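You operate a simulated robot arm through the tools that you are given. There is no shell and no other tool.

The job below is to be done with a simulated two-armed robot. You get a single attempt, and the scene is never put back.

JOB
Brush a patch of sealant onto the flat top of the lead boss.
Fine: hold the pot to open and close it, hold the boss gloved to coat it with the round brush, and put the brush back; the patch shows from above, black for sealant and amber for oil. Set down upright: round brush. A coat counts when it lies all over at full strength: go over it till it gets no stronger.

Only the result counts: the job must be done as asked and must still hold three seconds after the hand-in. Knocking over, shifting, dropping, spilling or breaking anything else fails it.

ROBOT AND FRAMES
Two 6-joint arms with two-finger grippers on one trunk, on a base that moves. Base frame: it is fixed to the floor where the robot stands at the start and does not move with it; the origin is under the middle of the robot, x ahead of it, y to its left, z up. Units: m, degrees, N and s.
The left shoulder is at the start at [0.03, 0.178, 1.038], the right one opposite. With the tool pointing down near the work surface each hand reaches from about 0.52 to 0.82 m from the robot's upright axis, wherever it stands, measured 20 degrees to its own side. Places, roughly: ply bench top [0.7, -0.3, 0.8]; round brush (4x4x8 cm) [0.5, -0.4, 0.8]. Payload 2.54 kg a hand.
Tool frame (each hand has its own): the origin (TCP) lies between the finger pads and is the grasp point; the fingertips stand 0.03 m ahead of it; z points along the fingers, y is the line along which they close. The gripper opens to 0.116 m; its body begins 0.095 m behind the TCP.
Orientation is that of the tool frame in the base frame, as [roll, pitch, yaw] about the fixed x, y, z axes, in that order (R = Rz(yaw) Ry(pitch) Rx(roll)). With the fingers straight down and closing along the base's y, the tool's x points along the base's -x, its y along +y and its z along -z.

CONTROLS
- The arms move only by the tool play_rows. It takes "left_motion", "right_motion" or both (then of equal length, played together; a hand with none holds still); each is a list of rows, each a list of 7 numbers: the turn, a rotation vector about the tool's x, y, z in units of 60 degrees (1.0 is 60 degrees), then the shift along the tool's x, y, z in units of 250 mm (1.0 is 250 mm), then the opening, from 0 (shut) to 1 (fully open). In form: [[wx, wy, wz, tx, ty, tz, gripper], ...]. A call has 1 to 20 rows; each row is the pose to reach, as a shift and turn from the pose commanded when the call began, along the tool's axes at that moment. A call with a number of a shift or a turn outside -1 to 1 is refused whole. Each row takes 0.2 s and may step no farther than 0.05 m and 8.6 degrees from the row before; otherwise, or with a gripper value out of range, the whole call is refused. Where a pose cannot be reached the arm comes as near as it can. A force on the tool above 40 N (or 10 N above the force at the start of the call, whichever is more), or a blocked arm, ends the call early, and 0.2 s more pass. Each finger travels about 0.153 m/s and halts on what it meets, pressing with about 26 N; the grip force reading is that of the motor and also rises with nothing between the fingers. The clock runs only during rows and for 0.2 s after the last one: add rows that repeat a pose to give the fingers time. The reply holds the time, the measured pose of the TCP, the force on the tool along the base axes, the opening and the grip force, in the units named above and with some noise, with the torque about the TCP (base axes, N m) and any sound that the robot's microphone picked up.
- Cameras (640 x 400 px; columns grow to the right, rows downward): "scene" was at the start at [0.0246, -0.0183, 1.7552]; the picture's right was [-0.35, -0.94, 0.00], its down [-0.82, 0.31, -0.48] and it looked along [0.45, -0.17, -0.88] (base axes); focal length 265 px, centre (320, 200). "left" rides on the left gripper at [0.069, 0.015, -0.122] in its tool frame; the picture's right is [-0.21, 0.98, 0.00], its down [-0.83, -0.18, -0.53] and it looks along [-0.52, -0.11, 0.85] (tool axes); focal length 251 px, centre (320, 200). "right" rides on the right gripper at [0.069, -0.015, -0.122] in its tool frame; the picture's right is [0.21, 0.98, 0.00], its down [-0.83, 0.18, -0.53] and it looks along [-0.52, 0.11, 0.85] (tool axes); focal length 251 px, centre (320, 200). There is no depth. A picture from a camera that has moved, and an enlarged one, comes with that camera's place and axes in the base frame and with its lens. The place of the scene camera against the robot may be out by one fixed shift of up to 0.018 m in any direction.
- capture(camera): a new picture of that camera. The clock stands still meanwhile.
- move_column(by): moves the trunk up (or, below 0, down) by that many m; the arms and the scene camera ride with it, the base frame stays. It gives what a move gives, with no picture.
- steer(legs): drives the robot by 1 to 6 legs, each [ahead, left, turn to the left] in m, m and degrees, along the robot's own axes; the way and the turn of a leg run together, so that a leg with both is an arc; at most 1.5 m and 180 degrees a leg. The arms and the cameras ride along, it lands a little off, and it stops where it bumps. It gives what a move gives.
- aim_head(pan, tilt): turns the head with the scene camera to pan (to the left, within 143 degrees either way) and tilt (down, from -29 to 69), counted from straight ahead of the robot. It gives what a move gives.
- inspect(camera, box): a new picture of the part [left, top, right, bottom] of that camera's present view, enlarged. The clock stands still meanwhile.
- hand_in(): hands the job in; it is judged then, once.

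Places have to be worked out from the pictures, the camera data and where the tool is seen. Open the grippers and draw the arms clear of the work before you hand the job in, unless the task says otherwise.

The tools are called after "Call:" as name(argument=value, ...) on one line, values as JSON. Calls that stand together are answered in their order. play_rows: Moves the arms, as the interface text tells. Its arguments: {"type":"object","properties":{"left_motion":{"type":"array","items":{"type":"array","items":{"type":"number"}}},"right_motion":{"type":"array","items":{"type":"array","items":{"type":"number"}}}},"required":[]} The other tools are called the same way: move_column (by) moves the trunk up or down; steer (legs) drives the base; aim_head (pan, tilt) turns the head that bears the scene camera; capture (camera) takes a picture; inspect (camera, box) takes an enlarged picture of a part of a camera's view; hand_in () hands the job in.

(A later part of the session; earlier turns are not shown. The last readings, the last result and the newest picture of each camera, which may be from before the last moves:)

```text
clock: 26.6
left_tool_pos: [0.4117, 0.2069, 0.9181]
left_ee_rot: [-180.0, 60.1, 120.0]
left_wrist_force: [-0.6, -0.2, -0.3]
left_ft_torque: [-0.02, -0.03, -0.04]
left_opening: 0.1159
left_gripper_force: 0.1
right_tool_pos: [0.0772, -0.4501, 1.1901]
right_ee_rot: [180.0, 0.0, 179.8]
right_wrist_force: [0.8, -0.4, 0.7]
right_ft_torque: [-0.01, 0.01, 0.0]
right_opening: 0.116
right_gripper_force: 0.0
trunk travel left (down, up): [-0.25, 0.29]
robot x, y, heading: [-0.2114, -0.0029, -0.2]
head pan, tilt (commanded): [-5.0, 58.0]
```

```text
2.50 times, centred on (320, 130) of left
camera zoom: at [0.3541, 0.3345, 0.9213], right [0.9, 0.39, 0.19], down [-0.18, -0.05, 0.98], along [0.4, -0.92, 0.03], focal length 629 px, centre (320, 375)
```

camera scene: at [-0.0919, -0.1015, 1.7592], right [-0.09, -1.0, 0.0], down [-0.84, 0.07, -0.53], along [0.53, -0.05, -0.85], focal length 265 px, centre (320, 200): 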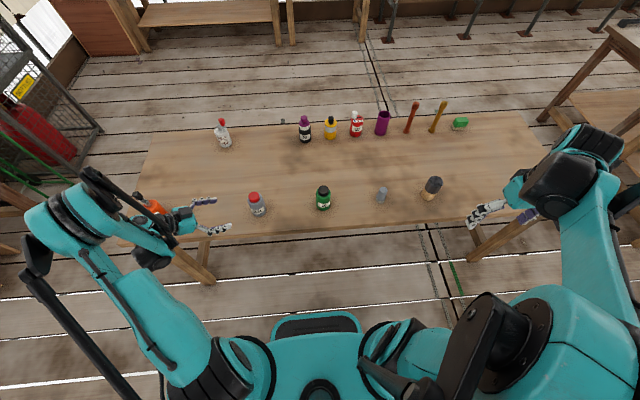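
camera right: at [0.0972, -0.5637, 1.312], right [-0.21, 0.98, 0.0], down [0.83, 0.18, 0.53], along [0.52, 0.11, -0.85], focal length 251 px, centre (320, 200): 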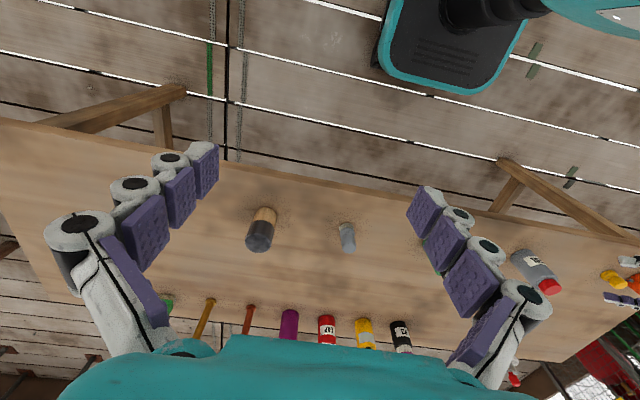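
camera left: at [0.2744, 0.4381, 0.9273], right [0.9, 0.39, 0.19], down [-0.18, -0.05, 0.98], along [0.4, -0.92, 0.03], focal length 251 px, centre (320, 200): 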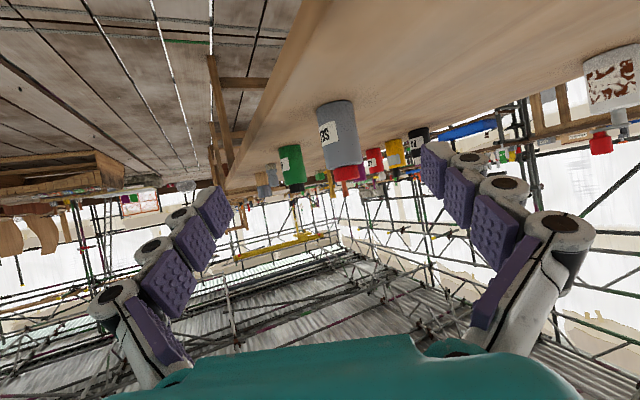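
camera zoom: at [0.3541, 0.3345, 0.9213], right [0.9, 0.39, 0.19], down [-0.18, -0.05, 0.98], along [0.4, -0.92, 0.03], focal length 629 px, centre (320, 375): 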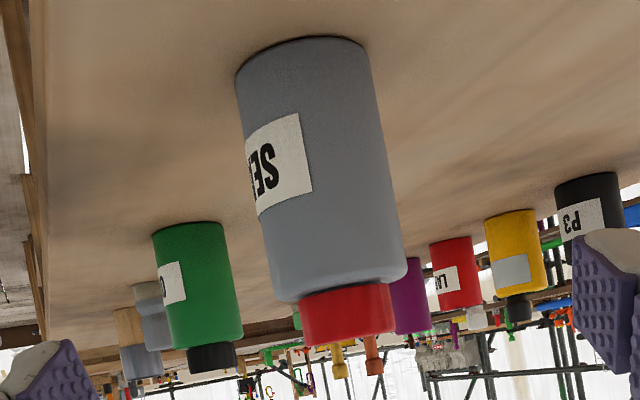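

The pot is unmoved and the hand is lined up. I slide in again toward TCP [0.474, 0.095, 0.848].

Call:
play_rows(left_motion=[[0, 0, 0, -0.001, 0, 0.08, 1], [0, 0, 0, -0.003, -0.001, 0.16, 1], [0, 0, 0, -0.004, -0.001, 0.24, 1], [0, 0, 0, -0.005, -0.002, 0.32, 1], [0, 0, 0, -0.006, -0.003, 0.4, 1], [0, 0, 0, -0.007, -0.003, 0.48, 1], [0, 0, 0, -0.008, -0.004, 0.54, 1], [0, 0, 0, -0.009, -0.004, 0.584, 1], [0, 0, 0, -0.009, -0.004, 0.584, 1]])

Call:
capture(camera="left")

Call:
inspect(camera="scene", box=[180, 150, 372, 270])

```text
clock: 28.6
left_tool_pos: [0.4716, 0.0954, 0.8459]
left_ee_rot: [-180.0, 60.1, 119.9]
left_wrist_force: [0.8, 0.7, -0.7]
left_ft_torque: [0.01, 0.0, 0.0]
left_opening: 0.116
left_gripper_force: 0.1
right_tool_pos: [0.0769, -0.4501, 1.1905]
right_ee_rot: [180.0, 0.0, 179.8]
right_wrist_force: [-0.2, 0.6, -0.1]
right_ft_torque: [-0.03, -0.04, 0.01]
right_opening: 0.116
right_gripper_force: 0.1
trunk travel left (down, up): [-0.25, 0.29]
robot x, y, heading: [-0.2109, -0.0026, 0.0]
head pan, tilt (commanded): [-5.0, 58.0]
```

```text
taken
camera left: at [0.415, 0.2216, 0.8485], right [0.9, 0.39, 0.19], down [-0.18, -0.05, 0.98], along [0.4, -0.92, 0.03], focal length 251 px, centre (320, 200)
```

left: 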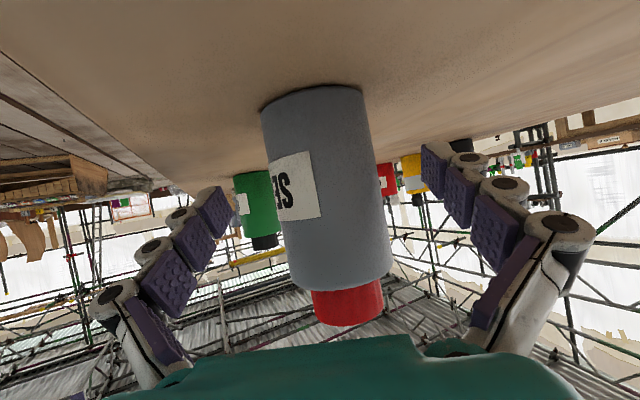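

```text
3.33 times, centred on (276, 210) of scene
camera zoom: at [-0.1814, -0.0022, 1.7592], right [-0.09, -1.0, 0.0], down [-0.84, 0.08, -0.53], along [0.53, -0.05, -0.85], focal length 882 px, centre (467, 167)
```

zoom: 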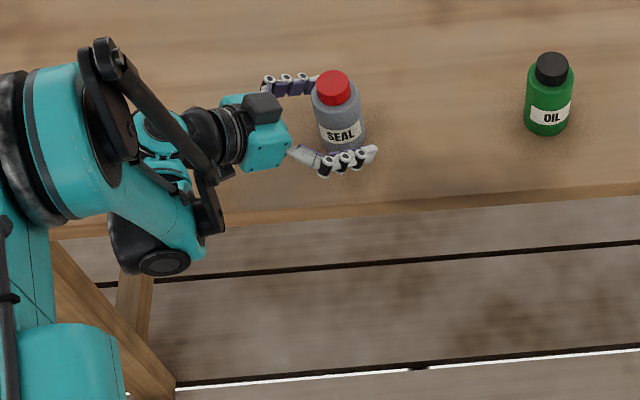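

The hand is in place; the pot centre shows about 3 mm off along the closing line. I correct that and close slowly on the pot.

Call:
play_rows(left_motion=[[0, 0, 0, 0, 0.012, 0, 1], [0, 0, 0, 0, 0.012, 0, 0.9], [0, 0, 0, 0, 0.012, 0, 0.8], [0, 0, 0, 0, 0.012, 0, 0.7], [0, 0, 0, 0, 0.012, 0, 0.62], [0, 0, 0, 0, 0.012, 0, 0.58], [0, 0, 0, 0, 0.012, 0, 0.55], [0, 0, 0, 0, 0.012, 0, 0.52], [0, 0, 0, 0, 0.012, 0, 0.49], [0, 0, 0, 0, 0.012, 0, 0.46], [0, 0, 0, 0, 0.012, 0, 0.43], [0, 0, 0, 0, 0.012, 0, 0.4], [0, 0, 0, 0, 0.012, 0, 0.4]])

Call:
capture(camera="left")

Call:
inspect(camera="scene", box=[180, 150, 372, 270])

```text
clock: 31.4
left_tool_pos: [0.4726, 0.0958, 0.8473]
left_ee_rot: [-180.0, 60.0, 120.0]
left_wrist_force: [0.7, 0.7, 1.0]
left_ft_torque: [0.02, 0.01, 0.0]
left_opening: 0.0556
left_gripper_force: 25.5
right_tool_pos: [0.0761, -0.4501, 1.1904]
right_ee_rot: [179.9, 0.0, 179.9]
right_wrist_force: [0.4, -0.8, 0.3]
right_ft_torque: [0.06, 0.0, -0.01]
right_opening: 0.1159
right_gripper_force: 0.0
trunk travel left (down, up): [-0.25, 0.29]
robot x, y, heading: [-0.2102, -0.0015, -0.5]
head pan, tilt (commanded): [-5.0, 58.0]
```

```text
taken
camera left: at [0.418, 0.2237, 0.849], right [0.9, 0.39, 0.19], down [-0.18, -0.05, 0.98], along [0.4, -0.92, 0.03], focal length 251 px, centre (320, 200)
```

left: 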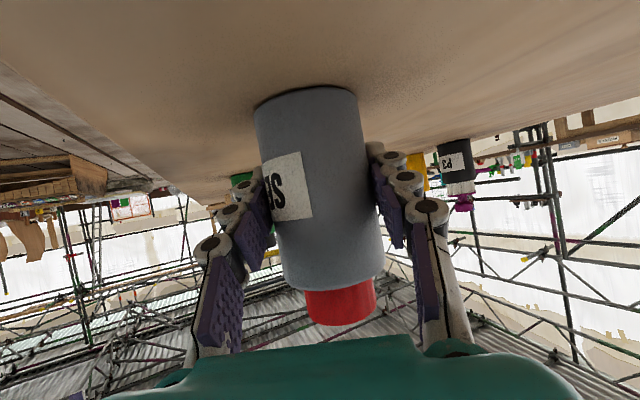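

```text
3.33 times, centred on (276, 210) of scene
camera zoom: at [-0.1813, -0.0023, 1.7592], right [-0.09, -1.0, 0.0], down [-0.84, 0.08, -0.53], along [0.53, -0.05, -0.85], focal length 882 px, centre (467, 167)
```

zoom: 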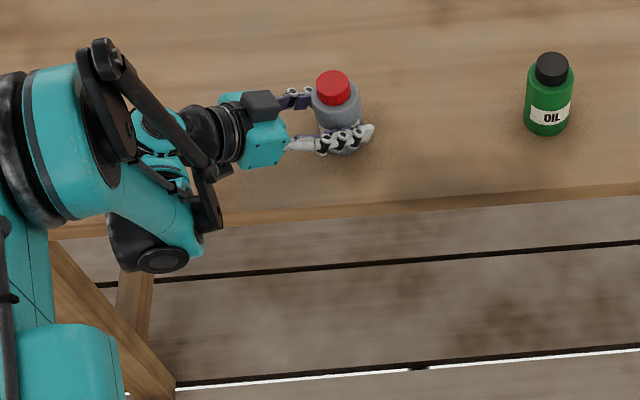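

The pot is held firmly (25.5 N, no net force) and has not shifted. Now I bring the right hand across at z 1.19 toward a point above the lid, in stages.

Call:
play_rows(right_motion=[[0, 0, 0, -0.112, 0.1, 0, 1], [0, 0, 0, -0.224, 0.2, 0, 1], [0, 0, 0, -0.336, 0.3, 0, 1], [0, 0, 0, -0.448, 0.4, 0, 1], [0, 0, 0, -0.56, 0.5, 0, 1], [0, 0, 0, -0.672, 0.6, 0, 1], [0, 0, 0, -0.784, 0.7, 0, 1], [0, 0, 0, -0.896, 0.8, 0, 1]])

Call:
play_rows(right_motion=[[0, 0, 0.12, -0.088, 0.125, 0, 1], [0, 0, 0.24, -0.176, 0.25, 0, 1], [0, 0, 0.36, -0.263, 0.375, 0, 1], [0, 0, 0.48, -0.351, 0.5, 0, 1], [0, 0, 0.6, -0.439, 0.625, 0, 1], [0, 0, 0.72, -0.527, 0.75, 0, 1], [0, 0, 0.84, -0.614, 0.875, 0, 1], [0, 0, 0.96, -0.7, 1, 0, 1], [0, 0, 1, -0.7, 1, 0, 1]])

Call:
capture(camera="scene")

Call:
capture(camera="right")

```text
clock: 33.2
left_tool_pos: [0.4734, 0.0961, 0.8472]
left_ee_rot: [180.0, 60.0, 120.0]
left_wrist_force: [1.4, -0.4, 1.9]
left_ft_torque: [-0.09, -0.08, -0.01]
left_opening: 0.0554
left_gripper_force: 25.7
right_tool_pos: [0.2992, -0.2524, 1.1886]
right_ee_rot: [-180.0, 0.0, 179.9]
right_wrist_force: [-0.3, -0.6, -0.3]
right_ft_torque: [0.01, -0.05, -0.02]
right_opening: 0.1162
right_gripper_force: 0.1
trunk travel left (down, up): [-0.25, 0.29]
robot x, y, heading: [-0.2114, -0.0048, -0.3]
head pan, tilt (commanded): [-5.0, 58.0]
```

```text
clock: 35.2
left_tool_pos: [0.4734, 0.0962, 0.8484]
left_ee_rot: [180.0, 60.0, 120.0]
left_wrist_force: [-0.8, -0.4, 2.6]
left_ft_torque: [-0.1, 0.0, -0.03]
left_opening: 0.0554
left_gripper_force: 25.9
right_tool_pos: [0.4766, -0.0001, 1.1883]
right_ee_rot: [-179.9, 0.0, 119.8]
right_wrist_force: [-1.2, 0.4, 0.5]
right_ft_torque: [0.0, 0.01, -0.04]
right_opening: 0.1161
right_gripper_force: 0.1
trunk travel left (down, up): [-0.25, 0.29]
robot x, y, heading: [-0.2121, -0.0029, -0.3]
head pan, tilt (commanded): [-5.0, 58.0]
```

```text
taken
camera scene: at [-0.1813, -0.0029, 1.7592], right [-0.09, -1.0, 0.0], down [-0.84, 0.08, -0.53], along [0.53, -0.05, -0.85], focal length 265 px, centre (320, 200)
```

scene: 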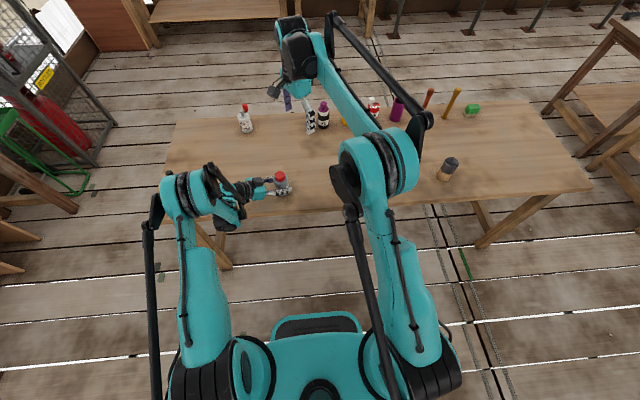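

```text
taken
camera right: at [0.4291, 0.0529, 1.3107], right [0.74, 0.67, 0.0], down [0.57, -0.63, 0.53], along [0.36, -0.4, -0.85], focal length 251 px, centre (320, 200)
```

right: 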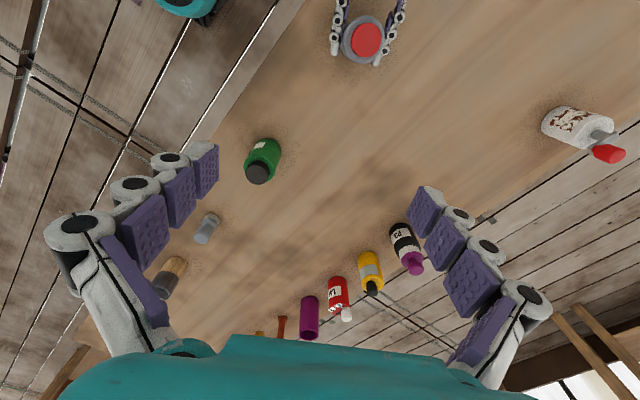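

The right hand is above and to the right of the pot, with its camera seeing the lid. I zoom in to fix the lid centre before approaching.

Call:
inspect(camera="right", box=[320, 0, 420, 80])

Call:
inspect(camera="scene", box=[220, 60, 348, 220])

```text
5.00 times, centred on (370, 40) of right
camera zoom: at [0.4291, 0.0529, 1.3107], right [0.74, 0.67, 0.0], down [0.57, -0.63, 0.53], along [0.36, -0.4, -0.85], focal length 1257 px, centre (70, 1000)
```

zoom: 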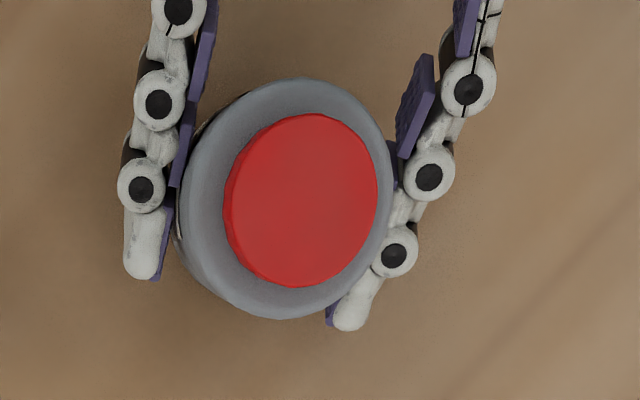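

```text
2.50 times, centred on (284, 140) of scene
camera zoom: at [-0.1813, -0.0029, 1.7592], right [-0.09, -1.0, 0.0], down [-0.84, 0.08, -0.53], along [0.53, -0.05, -0.85], focal length 662 px, centre (410, 350)
```

zoom: 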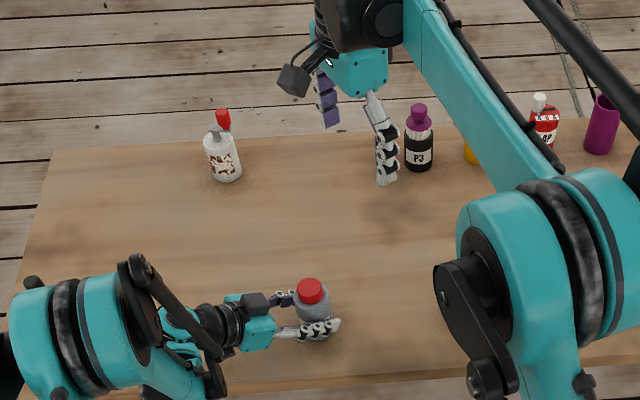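

The lid centre comes out at about [0.4745, 0.096]. I pre-turn the right wrist further clockwise to leave room for unscrewing, while moving over the pot at a safe height.

Call:
play_rows(right_motion=[[0, 0, 0.125, 0.041, 0.023, 0.05, 1], [0, 0, 0.25, 0.083, 0.046, 0.1, 1], [0, 0, 0.375, 0.125, 0.07, 0.15, 1], [0, 0, 0.5, 0.167, 0.092, 0.2, 1], [0, 0, 0.625, 0.208, 0.115, 0.25, 1], [0, 0, 0.75, 0.25, 0.138, 0.3, 1], [0, 0, 0.875, 0.292, 0.161, 0.35, 1], [0, 0, 1, 0.337, 0.184, 0.4, 1], [0, 0, 1, 0.337, 0.184, 0.4, 1]])

Call:
capture(camera="right")

Call:
inspect(camera="scene", box=[200, 60, 360, 220])

```text
clock: 37.2
left_tool_pos: [0.4728, 0.0972, 0.8465]
left_ee_rot: [-179.9, 60.0, 119.9]
left_wrist_force: [-1.2, -1.3, 1.5]
left_ft_torque: [-0.03, 0.03, 0.03]
left_opening: 0.056
left_gripper_force: 25.9
right_tool_pos: [0.4747, 0.0936, 1.0894]
right_ee_rot: [180.0, -0.1, 59.8]
right_wrist_force: [-0.3, -0.5, 0.3]
right_ft_torque: [-0.04, -0.01, 0.0]
right_opening: 0.1159
right_gripper_force: 0.0
trunk travel left (down, up): [-0.25, 0.29]
robot x, y, heading: [-0.2112, 0.0006, -0.1]
head pan, tilt (commanded): [-5.0, 58.0]
```

```text
taken
camera right: at [0.4961, 0.1619, 1.2117], right [0.95, -0.31, 0.0], down [-0.26, -0.81, 0.53], along [-0.16, -0.51, -0.85], focal length 251 px, centre (320, 200)
```

right: 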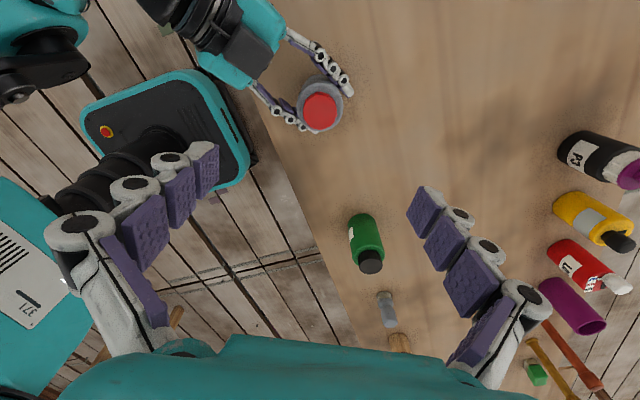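

```text
2.50 times, centred on (280, 140) of scene
camera zoom: at [-0.1812, -0.0024, 1.7592], right [-0.09, -1.0, 0.0], down [-0.84, 0.08, -0.53], along [0.53, -0.05, -0.85], focal length 662 px, centre (420, 350)
```

zoom: 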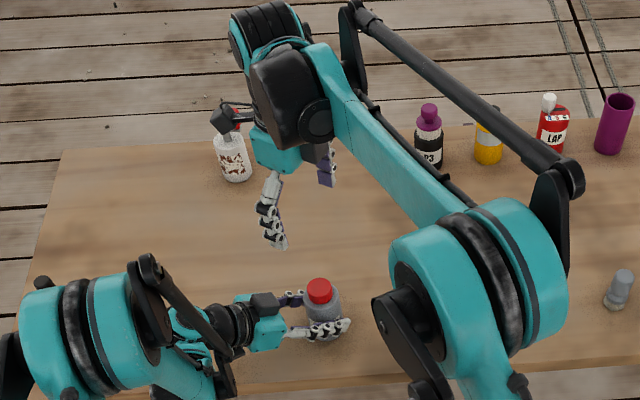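

The lid centre reads [0.475, 0.0965] again. I turn the right fingers to about perpendicular to the left gripper, narrow them to 6 cm, and descend to TCP z 0.93 around the lid.

Call:
play_rows(right_motion=[[0, 0, -0.085, 0.011, -0.005, 0, 0.8], [0, 0, -0.17, 0.011, -0.005, 0, 0.65], [0, 0, -0.255, 0.011, -0.005, 0, 0.54], [0, 0, -0.333, 0.011, -0.005, 0, 0.54], [0, 0, -0.333, 0.011, -0.005, 0.12, 0.54], [0, 0, -0.333, 0.011, -0.005, 0.24, 0.54], [0, 0, -0.333, 0.011, -0.005, 0.36, 0.54], [0, 0, -0.333, 0.011, -0.005, 0.46, 0.54], [0, 0, -0.333, 0.011, -0.005, 0.53, 0.54], [0, 0, -0.333, 0.011, -0.005, 0.59, 0.54], [0, 0, -0.333, 0.011, -0.005, 0.638, 0.54], [0, 0, -0.333, 0.011, -0.005, 0.638, 0.54]])

Call:
capture(camera="right")

Call:
capture(camera="left")

Call:
inspect(camera="scene", box=[200, 90, 360, 250])

```text
clock: 39.8
left_tool_pos: [0.4753, 0.0962, 0.8467]
left_ee_rot: [-180.0, 60.0, 119.9]
left_wrist_force: [-1.1, -0.4, 0.6]
left_ft_torque: [-0.05, 0.0, 0.01]
left_opening: 0.0555
left_gripper_force: 26.0
right_tool_pos: [0.4739, 0.0996, 0.9298]
right_ee_rot: [180.0, 0.0, 79.9]
right_wrist_force: [-0.1, 0.6, 0.0]
right_ft_torque: [0.01, 0.02, 0.01]
right_opening: 0.0626
right_gripper_force: 0.0
trunk travel left (down, up): [-0.25, 0.29]
robot x, y, heading: [-0.2104, 0.0028, -0.3]
head pan, tilt (commanded): [-5.0, 58.0]
```

```text
taken
camera right: at [0.4707, 0.1704, 1.0521], right [1.0, 0.04, 0.0], down [0.03, -0.84, 0.53], along [0.02, -0.53, -0.85], focal length 251 px, centre (320, 200)
```

right: 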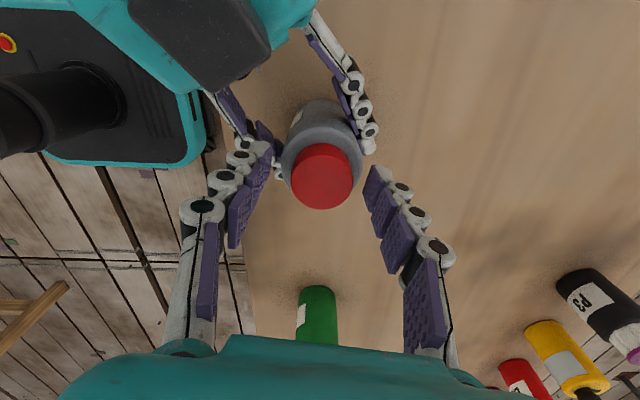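

```text
taken
camera left: at [0.4181, 0.2237, 0.849], right [0.9, 0.39, 0.19], down [-0.18, -0.05, 0.98], along [0.4, -0.92, 0.03], focal length 251 px, centre (320, 200)
```

left: 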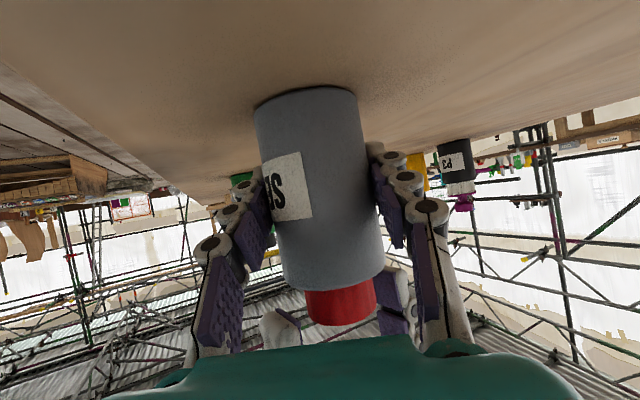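

```text
2.50 times, centred on (280, 170) of scene
camera zoom: at [-0.1812, -0.0023, 1.7592], right [-0.09, -1.0, 0.0], down [-0.84, 0.08, -0.53], along [0.53, -0.05, -0.85], focal length 662 px, centre (420, 275)
```

zoom: 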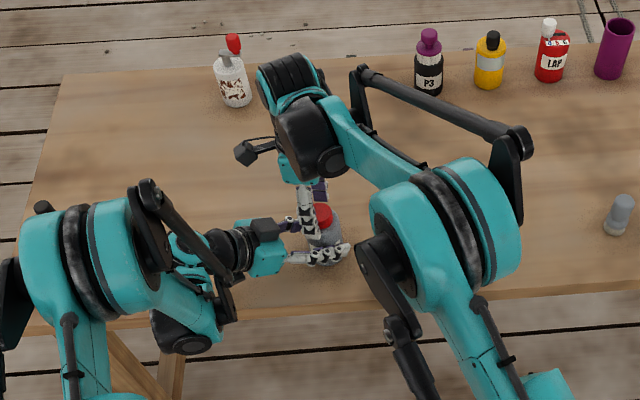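

The right fingers straddle the lid symmetrically with tips at about z 0.90. I lower 2 mm and close on the lid.

Call:
play_rows(right_motion=[[0, 0, 0, 0, 0, 0.008, 0.5], [0, 0, 0, 0, 0, 0.008, 0.45], [0, 0, 0, 0, 0, 0.008, 0.41], [0, 0, 0, 0, 0, 0.008, 0.38], [0, 0, 0, 0, 0, 0.008, 0.35], [0, 0, 0, 0, 0, 0.008, 0.32], [0, 0, 0, 0, 0, 0.008, 0.28], [0, 0, 0, 0, 0, 0.008, 0.24], [0, 0, 0, 0, 0, 0.008, 0.2], [0, 0, 0, 0, 0, 0.008, 0.2]])

Call:
capture(camera="right")

Call:
capture(camera="left")

```text
clock: 42.0
left_tool_pos: [0.4738, 0.0967, 0.8461]
left_ee_rot: [179.9, 60.0, 120.0]
left_wrist_force: [-17.4, 2.8, 3.2]
left_ft_torque: [-0.22, -0.51, -0.09]
left_opening: 0.0557
left_gripper_force: 25.6
right_tool_pos: [0.4736, 0.0985, 0.9291]
right_ee_rot: [-180.0, 0.0, 79.9]
right_wrist_force: [17.5, -2.7, 0.0]
right_ft_torque: [-0.06, -0.72, 0.11]
right_opening: 0.0372
right_gripper_force: 26.1
trunk travel left (down, up): [-0.25, 0.29]
robot x, y, heading: [-0.2121, 0.0023, -0.2]
head pan, tilt (commanded): [-5.0, 58.0]
```

```text
taken
camera right: at [0.4713, 0.1695, 1.0505], right [1.0, 0.04, 0.0], down [0.03, -0.84, 0.53], along [0.02, -0.53, -0.85], focal length 251 px, centre (320, 200)
```

right: 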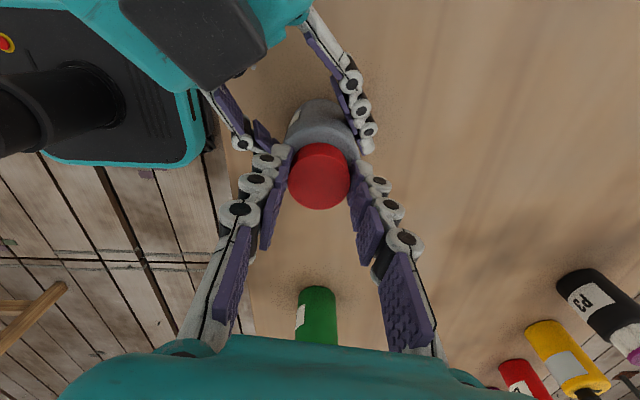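

```text
taken
camera left: at [0.4176, 0.2236, 0.8491], right [0.9, 0.39, 0.19], down [-0.18, -0.05, 0.98], along [0.39, -0.92, 0.03], focal length 251 px, centre (320, 200)
```

left: 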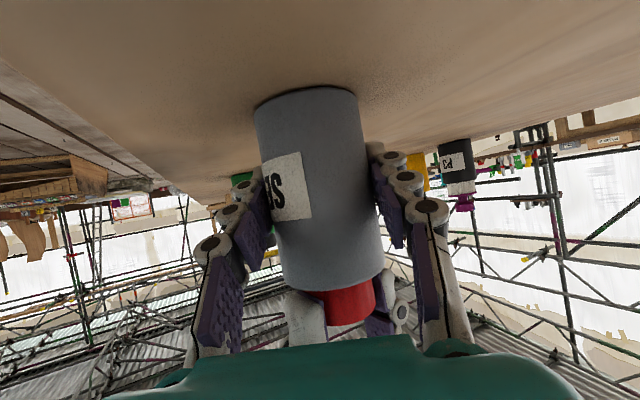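

The lid is gripped (3.7 cm), but a 17 N sideways load shows the right hand sits slightly off in x. I shift it 2 mm toward +x to relieve that.

Call:
play_rows(right_motion=[[0, 0, 0, 0.0007, 0.004, 0, 0.2], [0, 0, 0, 0.0014, 0.008, 0, 0.2], [0, 0, 0, 0.0014, 0.008, 0, 0.2]])

```text
clock: 42.8
left_tool_pos: [0.475, 0.0978, 0.8482]
left_ee_rot: [-179.9, 60.1, 119.9]
left_wrist_force: [-8.9, 1.1, 1.3]
left_ft_torque: [-0.12, -0.17, -0.06]
left_opening: 0.0558
left_gripper_force: 26.5
right_tool_pos: [0.4757, 0.0985, 0.9283]
right_ee_rot: [-179.9, -0.1, 79.9]
right_wrist_force: [7.6, -1.5, 1.3]
right_ft_torque: [-0.05, -0.31, 0.05]
right_opening: 0.0369
right_gripper_force: 26.0
trunk travel left (down, up): [-0.25, 0.29]
robot x, y, heading: [-0.213, -0.0048, -0.0]
head pan, tilt (commanded): [-5.0, 58.0]
```

The load halved to about 8 N. I shift another 1.6 mm and begin turning the lid counter-clockwise by 24 degrees to feel whether it is threaded.

Call:
play_rows(right_motion=[[0, 0, 0, 0.0011, 0.0063, 0, 0.2], [0, 0, 0, 0.0011, 0.0063, 0, 0.2]])

Call:
play_rows(right_motion=[[0, 0, -0.05, 0, 0, 0, 0.2], [0, 0, -0.1, 0, 0, 0, 0.2], [0, 0, -0.15, 0, 0, 0, 0.2], [0, 0, -0.2, 0, 0, 0, 0.2], [0, 0, -0.25, 0, 0, 0, 0.2], [0, 0, -0.3, 0, 0, 0, 0.2], [0, 0, -0.35, 0, 0, 0, 0.2], [0, 0, -0.4, 0, 0, 0, 0.2]])

Call:
capture(camera="left")

```text
clock: 43.4
left_tool_pos: [0.4748, 0.096, 0.847]
left_ee_rot: [179.9, 60.1, 119.9]
left_wrist_force: [11.0, 0.2, -2.8]
left_ft_torque: [-0.01, 0.65, -0.04]
left_opening: 0.0557
left_gripper_force: 26.4
right_tool_pos: [0.4754, 0.0994, 0.9288]
right_ee_rot: [-179.8, 0.0, 79.9]
right_wrist_force: [-12.0, -0.6, 5.2]
right_ft_torque: [-0.05, 0.44, 0.0]
right_opening: 0.0373
right_gripper_force: 25.7
trunk travel left (down, up): [-0.25, 0.29]
robot x, y, heading: [-0.2109, 0.0007, -0.2]
head pan, tilt (commanded): [-5.0, 58.0]
```

```text
clock: 45.2
left_tool_pos: [0.4737, 0.0961, 0.8472]
left_ee_rot: [179.9, 60.0, 119.9]
left_wrist_force: [30.4, -0.2, -10.3]
left_ft_torque: [0.06, 0.84, 0.09]
left_opening: 0.0558
left_gripper_force: 25.9
right_tool_pos: [0.4775, 0.0979, 0.9291]
right_ee_rot: [-179.8, 0.0, 104.0]
right_wrist_force: [-26.7, 1.7, 18.0]
right_ft_torque: [0.06, 1.01, -0.11]
right_opening: 0.0372
right_gripper_force: 25.9
trunk travel left (down, up): [-0.25, 0.29]
robot x, y, heading: [-0.2112, -0.0014, -0.3]
head pan, tilt (commanded): [-5.0, 58.0]
```

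```text
taken
camera left: at [0.4182, 0.2239, 0.8491], right [0.9, 0.4, 0.19], down [-0.18, -0.05, 0.98], along [0.4, -0.92, 0.03], focal length 251 px, centre (320, 200)
```

left: 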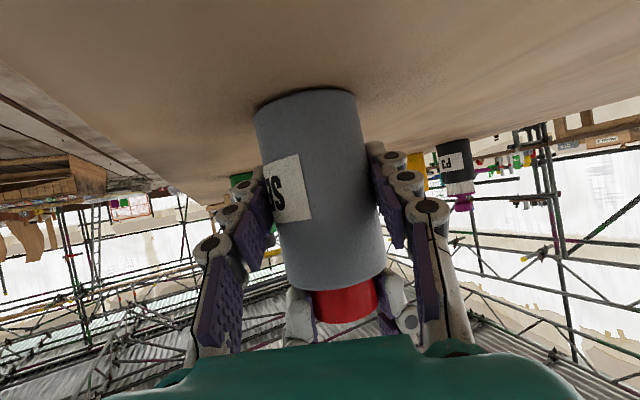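

The lid turned 24 degrees with little torque, and an upward push on the right hand suggests it is rising on a thread. I relieve the sideways load by 2 mm in -x and rise 1.5 mm.

Call:
play_rows(right_motion=[[0, 0, 0, 0.001, -0.004, -0.003, 0.2], [0, 0, 0, 0.002, -0.0078, -0.006, 0.2], [0, 0, 0, 0.002, -0.0078, -0.006, 0.2]])

```text
clock: 46.0
left_tool_pos: [0.4744, 0.0964, 0.8473]
left_ee_rot: [-179.9, 60.1, 120.0]
left_wrist_force: [19.0, 0.8, 1.1]
left_ft_torque: [-0.08, 0.73, 0.01]
left_opening: 0.0556
left_gripper_force: 26.0
right_tool_pos: [0.4752, 0.0963, 0.9292]
right_ee_rot: [179.9, -0.1, 103.8]
right_wrist_force: [-18.1, -1.6, 0.6]
right_ft_torque: [-0.03, 0.74, -0.06]
right_opening: 0.0372
right_gripper_force: 26.1
trunk travel left (down, up): [-0.25, 0.29]
robot x, y, heading: [-0.2132, -0.0033, -0.0]
head pan, tilt (commanded): [-5.0, 58.0]
```

Vertical load is gone; 18 N remains sideways, so I shift another 3 mm in -x.

Call:
play_rows(right_motion=[[0, 0, 0, 0.0015, -0.006, 0, 0.2], [0, 0, 0, 0.003, -0.0117, 0, 0.2], [0, 0, 0, 0.003, -0.0117, 0, 0.2]])

```text
clock: 46.8
left_tool_pos: [0.473, 0.0967, 0.8466]
left_ee_rot: [-179.8, 60.1, 120.0]
left_wrist_force: [-10.0, 4.7, 4.9]
left_ft_torque: [-0.36, -0.29, 0.0]
left_opening: 0.0558
left_gripper_force: 26.0
right_tool_pos: [0.4746, 0.0968, 0.9298]
right_ee_rot: [179.8, 0.1, 103.8]
right_wrist_force: [9.7, -4.7, -3.9]
right_ft_torque: [-0.04, -0.57, 0.05]
right_opening: 0.0373
right_gripper_force: 26.0
trunk travel left (down, up): [-0.25, 0.29]
robot x, y, heading: [-0.2151, -0.0016, 0.0]
head pan, tilt (commanded): [-5.0, 58.0]
```

Now it overshoots by about 1 mm, which I take back, then turn a further 45 degrees counter-clockwise while rising about 2 mm.

Call:
play_rows(right_motion=[[0, 0, 0, -0.001, 0.0039, 0, 0.2], [0, 0, -0.1, -0.001, 0.0039, -0.001, 0.2], [0, 0, -0.2, -0.001, 0.0039, -0.002, 0.2], [0, 0, -0.3, -0.001, 0.0039, -0.003, 0.2], [0, 0, -0.4, -0.001, 0.0039, -0.004, 0.2], [0, 0, -0.5, -0.001, 0.0039, -0.005, 0.2], [0, 0, -0.6, -0.001, 0.0039, -0.006, 0.2], [0, 0, -0.7, -0.001, 0.0039, -0.007, 0.2], [0, 0, -0.75, -0.001, 0.0039, -0.008, 0.2], [0, 0, -0.75, -0.001, 0.0039, -0.008, 0.2]])

Call:
capture(camera="left")

Call:
capture(camera="right")

```text
clock: 49.0
left_tool_pos: [0.4743, 0.0964, 0.8471]
left_ee_rot: [-180.0, 60.1, 120.1]
left_wrist_force: [2.5, 12.9, 14.0]
left_ft_torque: [-0.49, 0.05, 0.01]
left_opening: 0.0558
left_gripper_force: 25.6
right_tool_pos: [0.4738, 0.0974, 0.9318]
right_ee_rot: [-179.9, -0.2, 149.0]
right_wrist_force: [-2.1, -12.9, -16.2]
right_ft_torque: [-0.53, 0.12, -0.05]
right_opening: 0.0371
right_gripper_force: 26.2
trunk travel left (down, up): [-0.25, 0.29]
robot x, y, heading: [-0.212, 0.0017, 0.0]
head pan, tilt (commanded): [-5.0, 58.0]
```

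```text
taken
camera left: at [0.4185, 0.2239, 0.8491], right [0.9, 0.4, 0.19], down [-0.18, -0.05, 0.98], along [0.4, -0.92, 0.03], focal length 251 px, centre (320, 200)
```

left: 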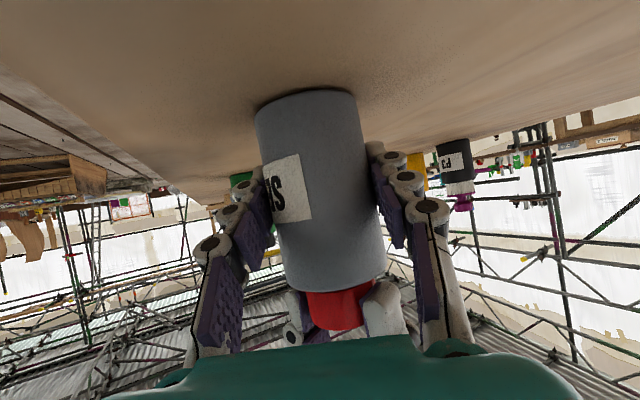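

```text
taken
camera right: at [0.4066, 0.1209, 1.0538], right [0.32, 0.95, 0.0], down [0.8, -0.27, 0.53], along [0.5, -0.17, -0.85], focal length 251 px, centre (320, 200)
```

right: 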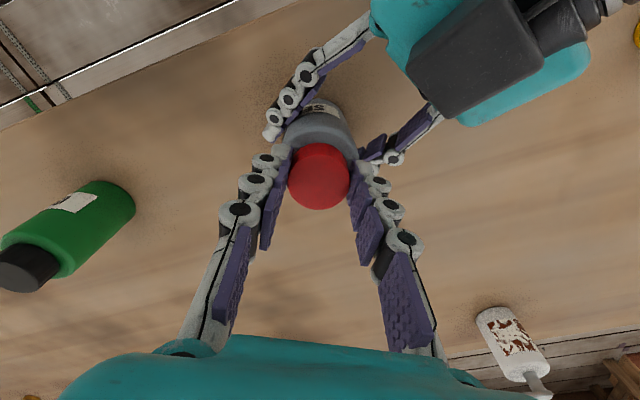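

The lid has risen with my 3 mm, and now the tool is pulled down 16 N and pushed -y 13 N. I ease those loads and turn another 40 degrees at constant height to learn the pitch from the vertical force.

Call:
play_rows(right_motion=[[0, 0, 0, -0.0025, -0.0041, 0.004, 0.2], [0, 0, 0, -0.0025, -0.0041, 0.004, 0.2]])

Call:
play_rows(right_motion=[[0, 0, -0.1, 0, 0, 0, 0.2], [0, 0, -0.2, 0, 0, 0, 0.2], [0, 0, -0.3, 0, 0, 0, 0.2], [0, 0, -0.4, 0, 0, 0, 0.2], [0, 0, -0.5, 0, 0, 0, 0.2], [0, 0, -0.6, 0, 0, 0, 0.2], [0, 0, -0.67, 0, 0, 0, 0.2], [0, 0, -0.67, 0, 0, 0, 0.2]])

Call:
capture(camera="left")

```text
clock: 49.6
left_tool_pos: [0.4749, 0.0977, 0.8461]
left_ee_rot: [179.9, 60.0, 119.9]
left_wrist_force: [17.4, 7.8, 2.6]
left_ft_torque: [-0.3, 0.78, -0.02]
left_opening: 0.0558
left_gripper_force: 26.6
right_tool_pos: [0.474, 0.097, 0.931]
right_ee_rot: [-179.9, -0.2, 148.9]
right_wrist_force: [-17.6, -8.9, -3.3]
right_ft_torque: [-0.41, 0.74, -0.07]
right_opening: 0.0376
right_gripper_force: 26.0
trunk travel left (down, up): [-0.25, 0.29]
robot x, y, heading: [-0.2128, 0.0002, -0.2]
head pan, tilt (commanded): [-5.0, 58.0]
```

```text
clock: 51.4
left_tool_pos: [0.4753, 0.0972, 0.8466]
left_ee_rot: [-179.9, 60.0, 120.0]
left_wrist_force: [16.4, 19.4, -5.7]
left_ft_torque: [-0.76, 0.65, 0.06]
left_opening: 0.0561
left_gripper_force: 26.4
right_tool_pos: [0.4749, 0.0963, 0.93]
right_ee_rot: [-179.9, -0.1, -170.9]
right_wrist_force: [-16.7, -17.2, 4.8]
right_ft_torque: [-0.74, 0.72, -0.07]
right_opening: 0.0374
right_gripper_force: 25.7
trunk travel left (down, up): [-0.25, 0.29]
robot x, y, heading: [-0.2123, -0.001, -0.2]
head pan, tilt (commanded): [-5.0, 58.0]
```

```text
taken
camera left: at [0.4182, 0.2243, 0.8487], right [0.9, 0.4, 0.19], down [-0.18, -0.05, 0.98], along [0.4, -0.92, 0.03], focal length 251 px, centre (320, 200)
```

left: 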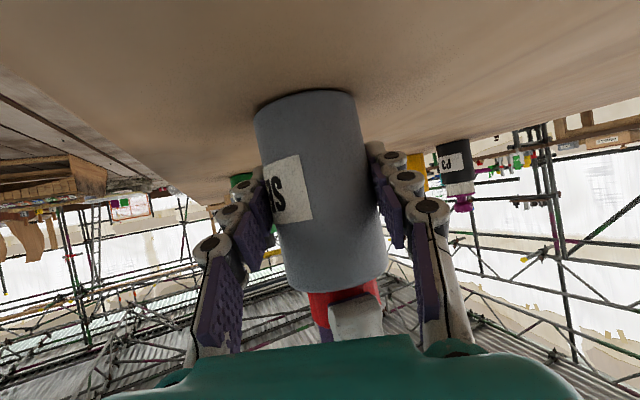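

Vertical force rose about 8 N over 40 degrees, so the lid climbs slowly on a thread. I relieve the sideways load by 2 mm in -x and -y and keep turning 55 degrees with 1 mm of rise.

Call:
play_rows(right_motion=[[0, 0, 0, 0.0046, -0.0033, 0, 0.2], [0, 0, 0, 0.0092, -0.0066, 0, 0.2], [0, 0, -0.1, 0.0092, -0.0066, -0.0005, 0.2], [0, 0, -0.2, 0.0092, -0.0066, -0.001, 0.2], [0, 0, -0.3, 0.0092, -0.0066, -0.0015, 0.2], [0, 0, -0.4, 0.0092, -0.0066, -0.002, 0.2], [0, 0, -0.5, 0.0092, -0.0066, -0.0025, 0.2], [0, 0, -0.6, 0.0092, -0.0066, -0.003, 0.2], [0, 0, -0.7, 0.0092, -0.0066, -0.0035, 0.2], [0, 0, -0.8, 0.0092, -0.0066, -0.004, 0.2], [0, 0, -0.92, 0.0092, -0.0066, -0.004, 0.2], [0, 0, -0.92, 0.0092, -0.0066, -0.004, 0.2]])

Call:
capture(camera="left")

Call:
capture(camera="right")

```text
clock: 54.0
left_tool_pos: [0.4726, 0.0968, 0.8468]
left_ee_rot: [-180.0, 60.0, 119.9]
left_wrist_force: [-13.0, 8.9, 1.6]
left_ft_torque: [-0.16, -0.47, -0.02]
left_opening: 0.0558
left_gripper_force: 25.9
right_tool_pos: [0.4718, 0.0945, 0.9316]
right_ee_rot: [-179.9, 0.0, -115.6]
right_wrist_force: [12.9, -7.0, 1.5]
right_ft_torque: [-0.38, -0.69, -0.03]
right_opening: 0.0374
right_gripper_force: 26.4
trunk travel left (down, up): [-0.25, 0.29]
robot x, y, heading: [-0.2156, -0.0023, -0.1]
head pan, tilt (commanded): [-5.0, 58.0]
```

```text
taken
camera left: at [0.4179, 0.2236, 0.849], right [0.9, 0.39, 0.19], down [-0.18, -0.05, 0.98], along [0.4, -0.92, 0.03], focal length 251 px, centre (320, 200)
```

left: 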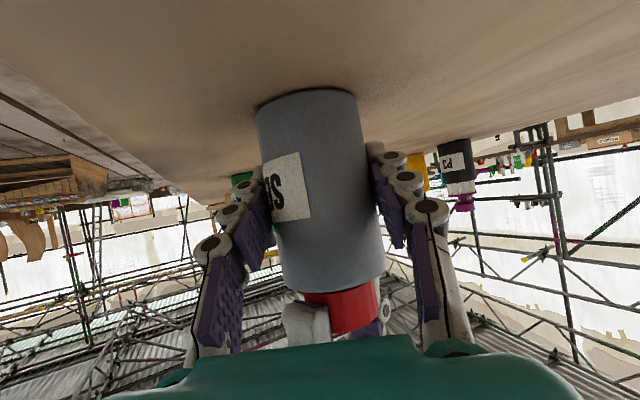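

```text
taken
camera right: at [0.4556, 0.0261, 1.0535], right [-0.97, 0.23, 0.0], down [0.19, 0.82, 0.53], along [0.12, 0.52, -0.85], focal length 251 px, centre (320, 200)
```

right: 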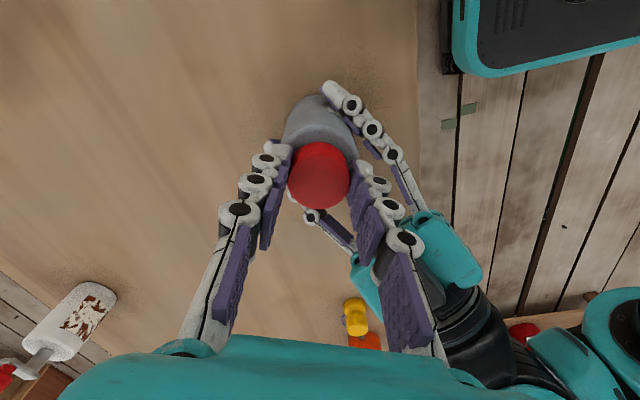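

The lid has clearly risen (about 164 degrees turned so far). I test by lifting 4 mm to see whether it is already free.

Call:
play_rows(right_motion=[[0, 0, 0, 0, 0, -0.004, 0.2], [0, 0, 0, 0, 0, -0.008, 0.2], [0, 0, 0, 0, 0, -0.012, 0.2], [0, 0, 0, 0, 0, -0.016, 0.2]])

Call:
capture(camera="left")

```text
clock: 55.0
left_tool_pos: [0.4747, 0.0962, 0.8479]
left_ee_rot: [-179.9, 60.0, 120.0]
left_wrist_force: [-10.2, 2.9, 23.1]
left_ft_torque: [-0.14, -0.23, -0.03]
left_opening: 0.056
left_gripper_force: 26.0
right_tool_pos: [0.4705, 0.0946, 0.9341]
right_ee_rot: [-180.0, -0.1, -115.7]
right_wrist_force: [10.9, -1.2, -24.1]
right_ft_torque: [-0.05, -0.57, -0.01]
right_opening: 0.0378
right_gripper_force: 26.1
trunk travel left (down, up): [-0.25, 0.29]
robot x, y, heading: [-0.2159, -0.0006, -0.1]
head pan, tilt (commanded): [-5.0, 58.0]
```

```text
taken
camera left: at [0.4184, 0.2231, 0.8493], right [0.9, 0.39, 0.19], down [-0.18, -0.05, 0.98], along [0.4, -0.92, 0.03], focal length 251 px, centre (320, 200)
```

left: 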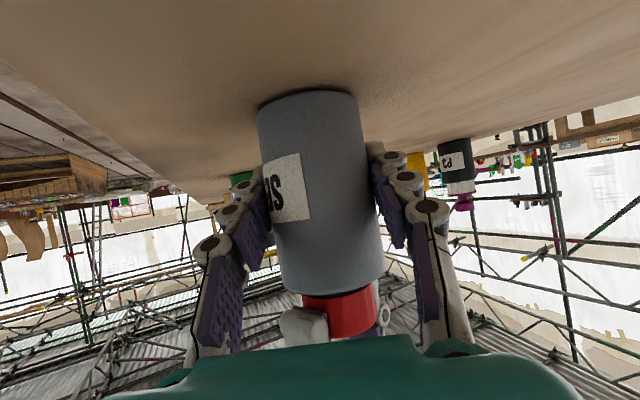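

Still threaded (24 N pull), so I let it back down 3 mm, ease the x load, and turn on for another 55 degrees with a slight rise.

Call:
play_rows(right_motion=[[0, 0, 0, -0.0017, -0.0036, 0.006, 0.2], [0, 0, 0, -0.0017, -0.0036, 0.012, 0.2], [0, 0, -0.1, -0.0017, -0.0036, 0.0115, 0.2], [0, 0, -0.2, -0.0017, -0.0036, 0.011, 0.2], [0, 0, -0.3, -0.0017, -0.0036, 0.0105, 0.2], [0, 0, -0.4, -0.0017, -0.0036, 0.01, 0.2], [0, 0, -0.5, -0.0017, -0.0036, 0.009, 0.2], [0, 0, -0.6, -0.0017, -0.0036, 0.008, 0.2], [0, 0, -0.7, -0.0017, -0.0036, 0.0075, 0.2], [0, 0, -0.8, -0.0017, -0.0036, 0.007, 0.2], [0, 0, -0.92, -0.0017, -0.0036, 0.0065, 0.2], [0, 0, -0.92, -0.0017, -0.0036, 0.0065, 0.2]])

Call:
capture(camera="left")

Call:
capture(camera="right")

```text
clock: 57.6
left_tool_pos: [0.4749, 0.0965, 0.8471]
left_ee_rot: [-179.8, 60.0, 119.9]
left_wrist_force: [-2.0, -0.1, -0.5]
left_ft_torque: [0.01, -0.12, -0.02]
left_opening: 0.0557
left_gripper_force: 25.5
right_tool_pos: [0.4724, 0.0952, 0.9341]
right_ee_rot: [-179.9, 0.0, -60.4]
right_wrist_force: [2.2, 0.8, -0.8]
right_ft_torque: [0.01, -0.03, -0.02]
right_opening: 0.037
right_gripper_force: 25.6
trunk travel left (down, up): [-0.25, 0.29]
robot x, y, heading: [-0.2165, -0.0031, -0.0]
head pan, tilt (commanded): [-5.0, 58.0]
```

```text
taken
camera left: at [0.4181, 0.2236, 0.8488], right [0.9, 0.39, 0.19], down [-0.18, -0.05, 0.98], along [0.4, -0.92, 0.03], focal length 251 px, centre (320, 200)
```

left: 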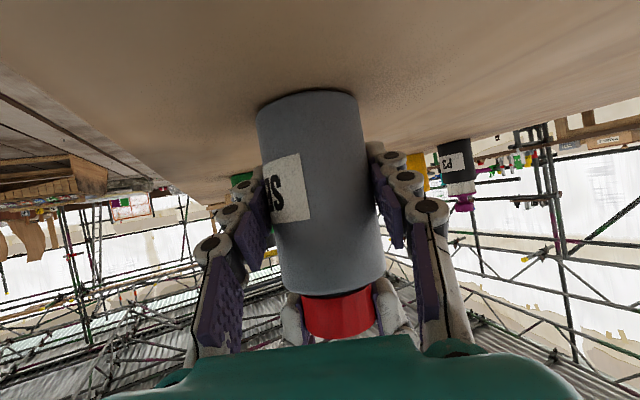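

```text
taken
camera right: at [0.5203, 0.043, 1.056], right [-0.74, -0.67, 0.0], down [-0.57, 0.63, 0.53], along [-0.36, 0.4, -0.85], focal length 251 px, centre (320, 200)
```

right: 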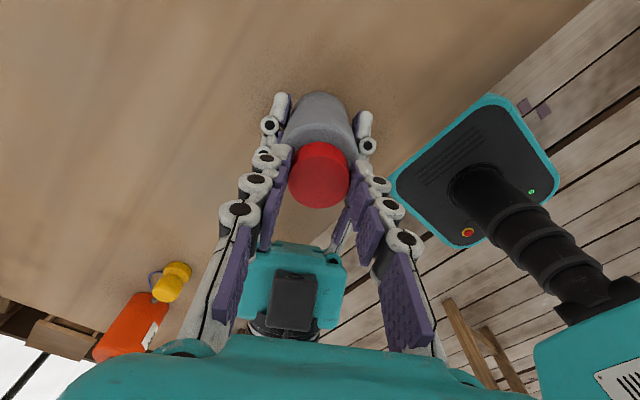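

All loads have vanished and a dark gap shows between shoulder and lid, so it is probably free. I lift 5 mm slowly to check.

Call:
play_rows(right_motion=[[0, 0, 0, 0, 0, -0.004, 0.2], [0, 0, 0, 0, 0, -0.008, 0.2], [0, 0, 0, 0, 0, -0.012, 0.2], [0, 0, 0, 0, 0, -0.016, 0.2], [0, 0, 0, 0, 0, -0.02, 0.2]])

Call:
inspect(camera="left", box=[240, 240, 440, 365])

```text
clock: 58.8
left_tool_pos: [0.4742, 0.0964, 0.8466]
left_ee_rot: [180.0, 59.9, 120.0]
left_wrist_force: [-4.0, -1.7, 0.9]
left_ft_torque: [0.13, -0.29, 0.02]
left_opening: 0.0555
left_gripper_force: 25.9
right_tool_pos: [0.4734, 0.0952, 0.9379]
right_ee_rot: [180.0, 0.0, -60.5]
right_wrist_force: [4.3, 1.9, -3.1]
right_ft_torque: [0.03, -0.09, -0.02]
right_opening: 0.0371
right_gripper_force: 26.1
trunk travel left (down, up): [-0.25, 0.29]
robot x, y, heading: [-0.2118, -0.0029, -0.4]
head pan, tilt (commanded): [-5.0, 58.0]
```

```text
3.20 times, centred on (340, 302) of left
camera zoom: at [0.4182, 0.2236, 0.8489], right [0.9, 0.39, 0.19], down [-0.18, -0.05, 0.98], along [0.4, -0.92, 0.03], focal length 805 px, centre (256, -128)
```

zoom: 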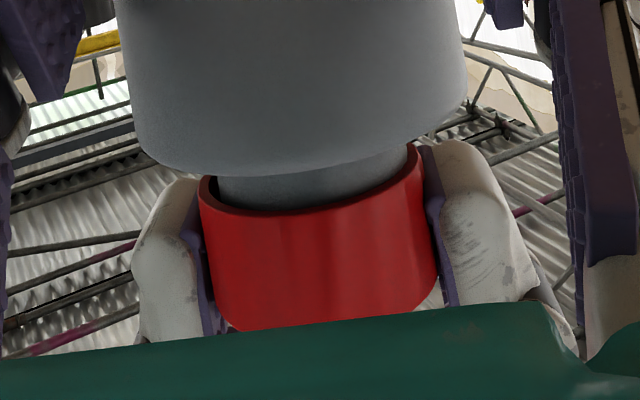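

The lid is off the thread and clear, showing a neck about 3.3 cm across. I lift it straight up to z 1.0 and look at the open pot.

Call:
play_rows(right_motion=[[0, 0, 0, 0, 0, -0.04, 0.2], [0, 0, 0, 0, 0, -0.1, 0.2], [0, 0, 0, 0, 0, -0.18, 0.2], [0, 0, 0, 0, 0, -0.25, 0.2], [0, 0, 0, 0, 0, -0.25, 0.2]])

Call:
capture(camera="right")

Call:
inspect(camera="left", box=[240, 240, 440, 365])

Call:
capture(camera="scene")

```text
clock: 60.0
left_tool_pos: [0.4735, 0.0976, 0.8458]
left_ee_rot: [-179.9, 60.0, 119.9]
left_wrist_force: [0.7, 0.6, -2.3]
left_ft_torque: [0.01, 0.01, -0.01]
left_opening: 0.0557
left_gripper_force: 26.4
right_tool_pos: [0.4727, 0.0937, 1.0001]
right_ee_rot: [179.9, 0.0, -60.5]
right_wrist_force: [1.1, 0.0, -0.7]
right_ft_torque: [-0.04, 0.03, -0.02]
right_opening: 0.0371
right_gripper_force: 26.0
trunk travel left (down, up): [-0.25, 0.29]
robot x, y, heading: [-0.2168, -0.0003, 0.0]
head pan, tilt (commanded): [-5.0, 58.0]
```

```text
taken
camera right: at [0.5198, 0.0423, 1.1228], right [-0.74, -0.67, 0.0], down [-0.56, 0.63, 0.53], along [-0.36, 0.4, -0.85], focal length 251 px, centre (320, 200)
```

right: 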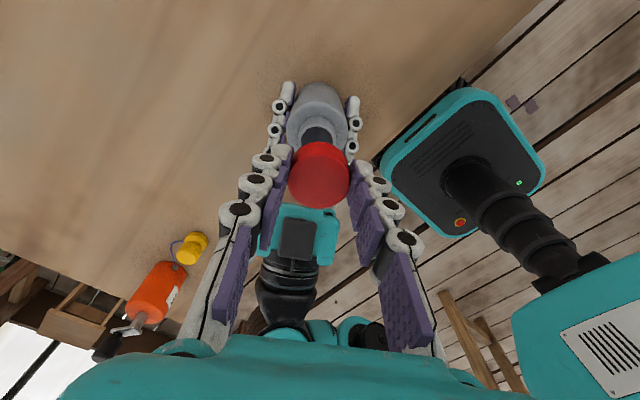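

```text
3.20 times, centred on (340, 302) of left
camera zoom: at [0.4184, 0.2238, 0.8486], right [0.9, 0.39, 0.19], down [-0.18, -0.05, 0.98], along [0.4, -0.92, 0.03], focal length 805 px, centre (256, -128)
```

zoom: 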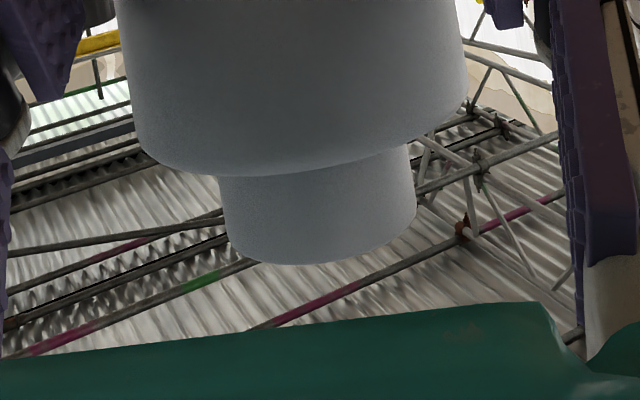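

```text
taken
camera scene: at [-0.1804, -0.0021, 1.7591], right [-0.09, -1.0, 0.0], down [-0.84, 0.08, -0.53], along [0.53, -0.05, -0.85], focal length 265 px, centre (320, 200)
```

scene: 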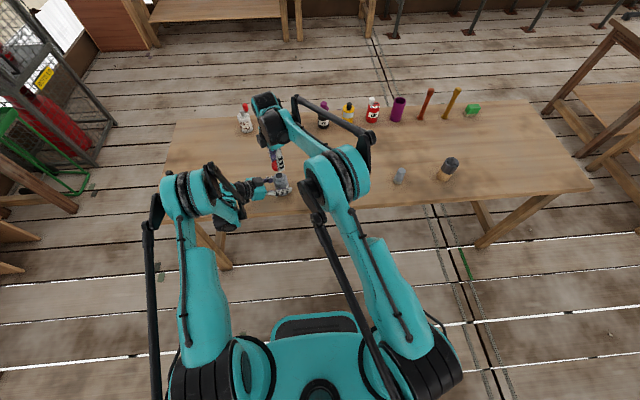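

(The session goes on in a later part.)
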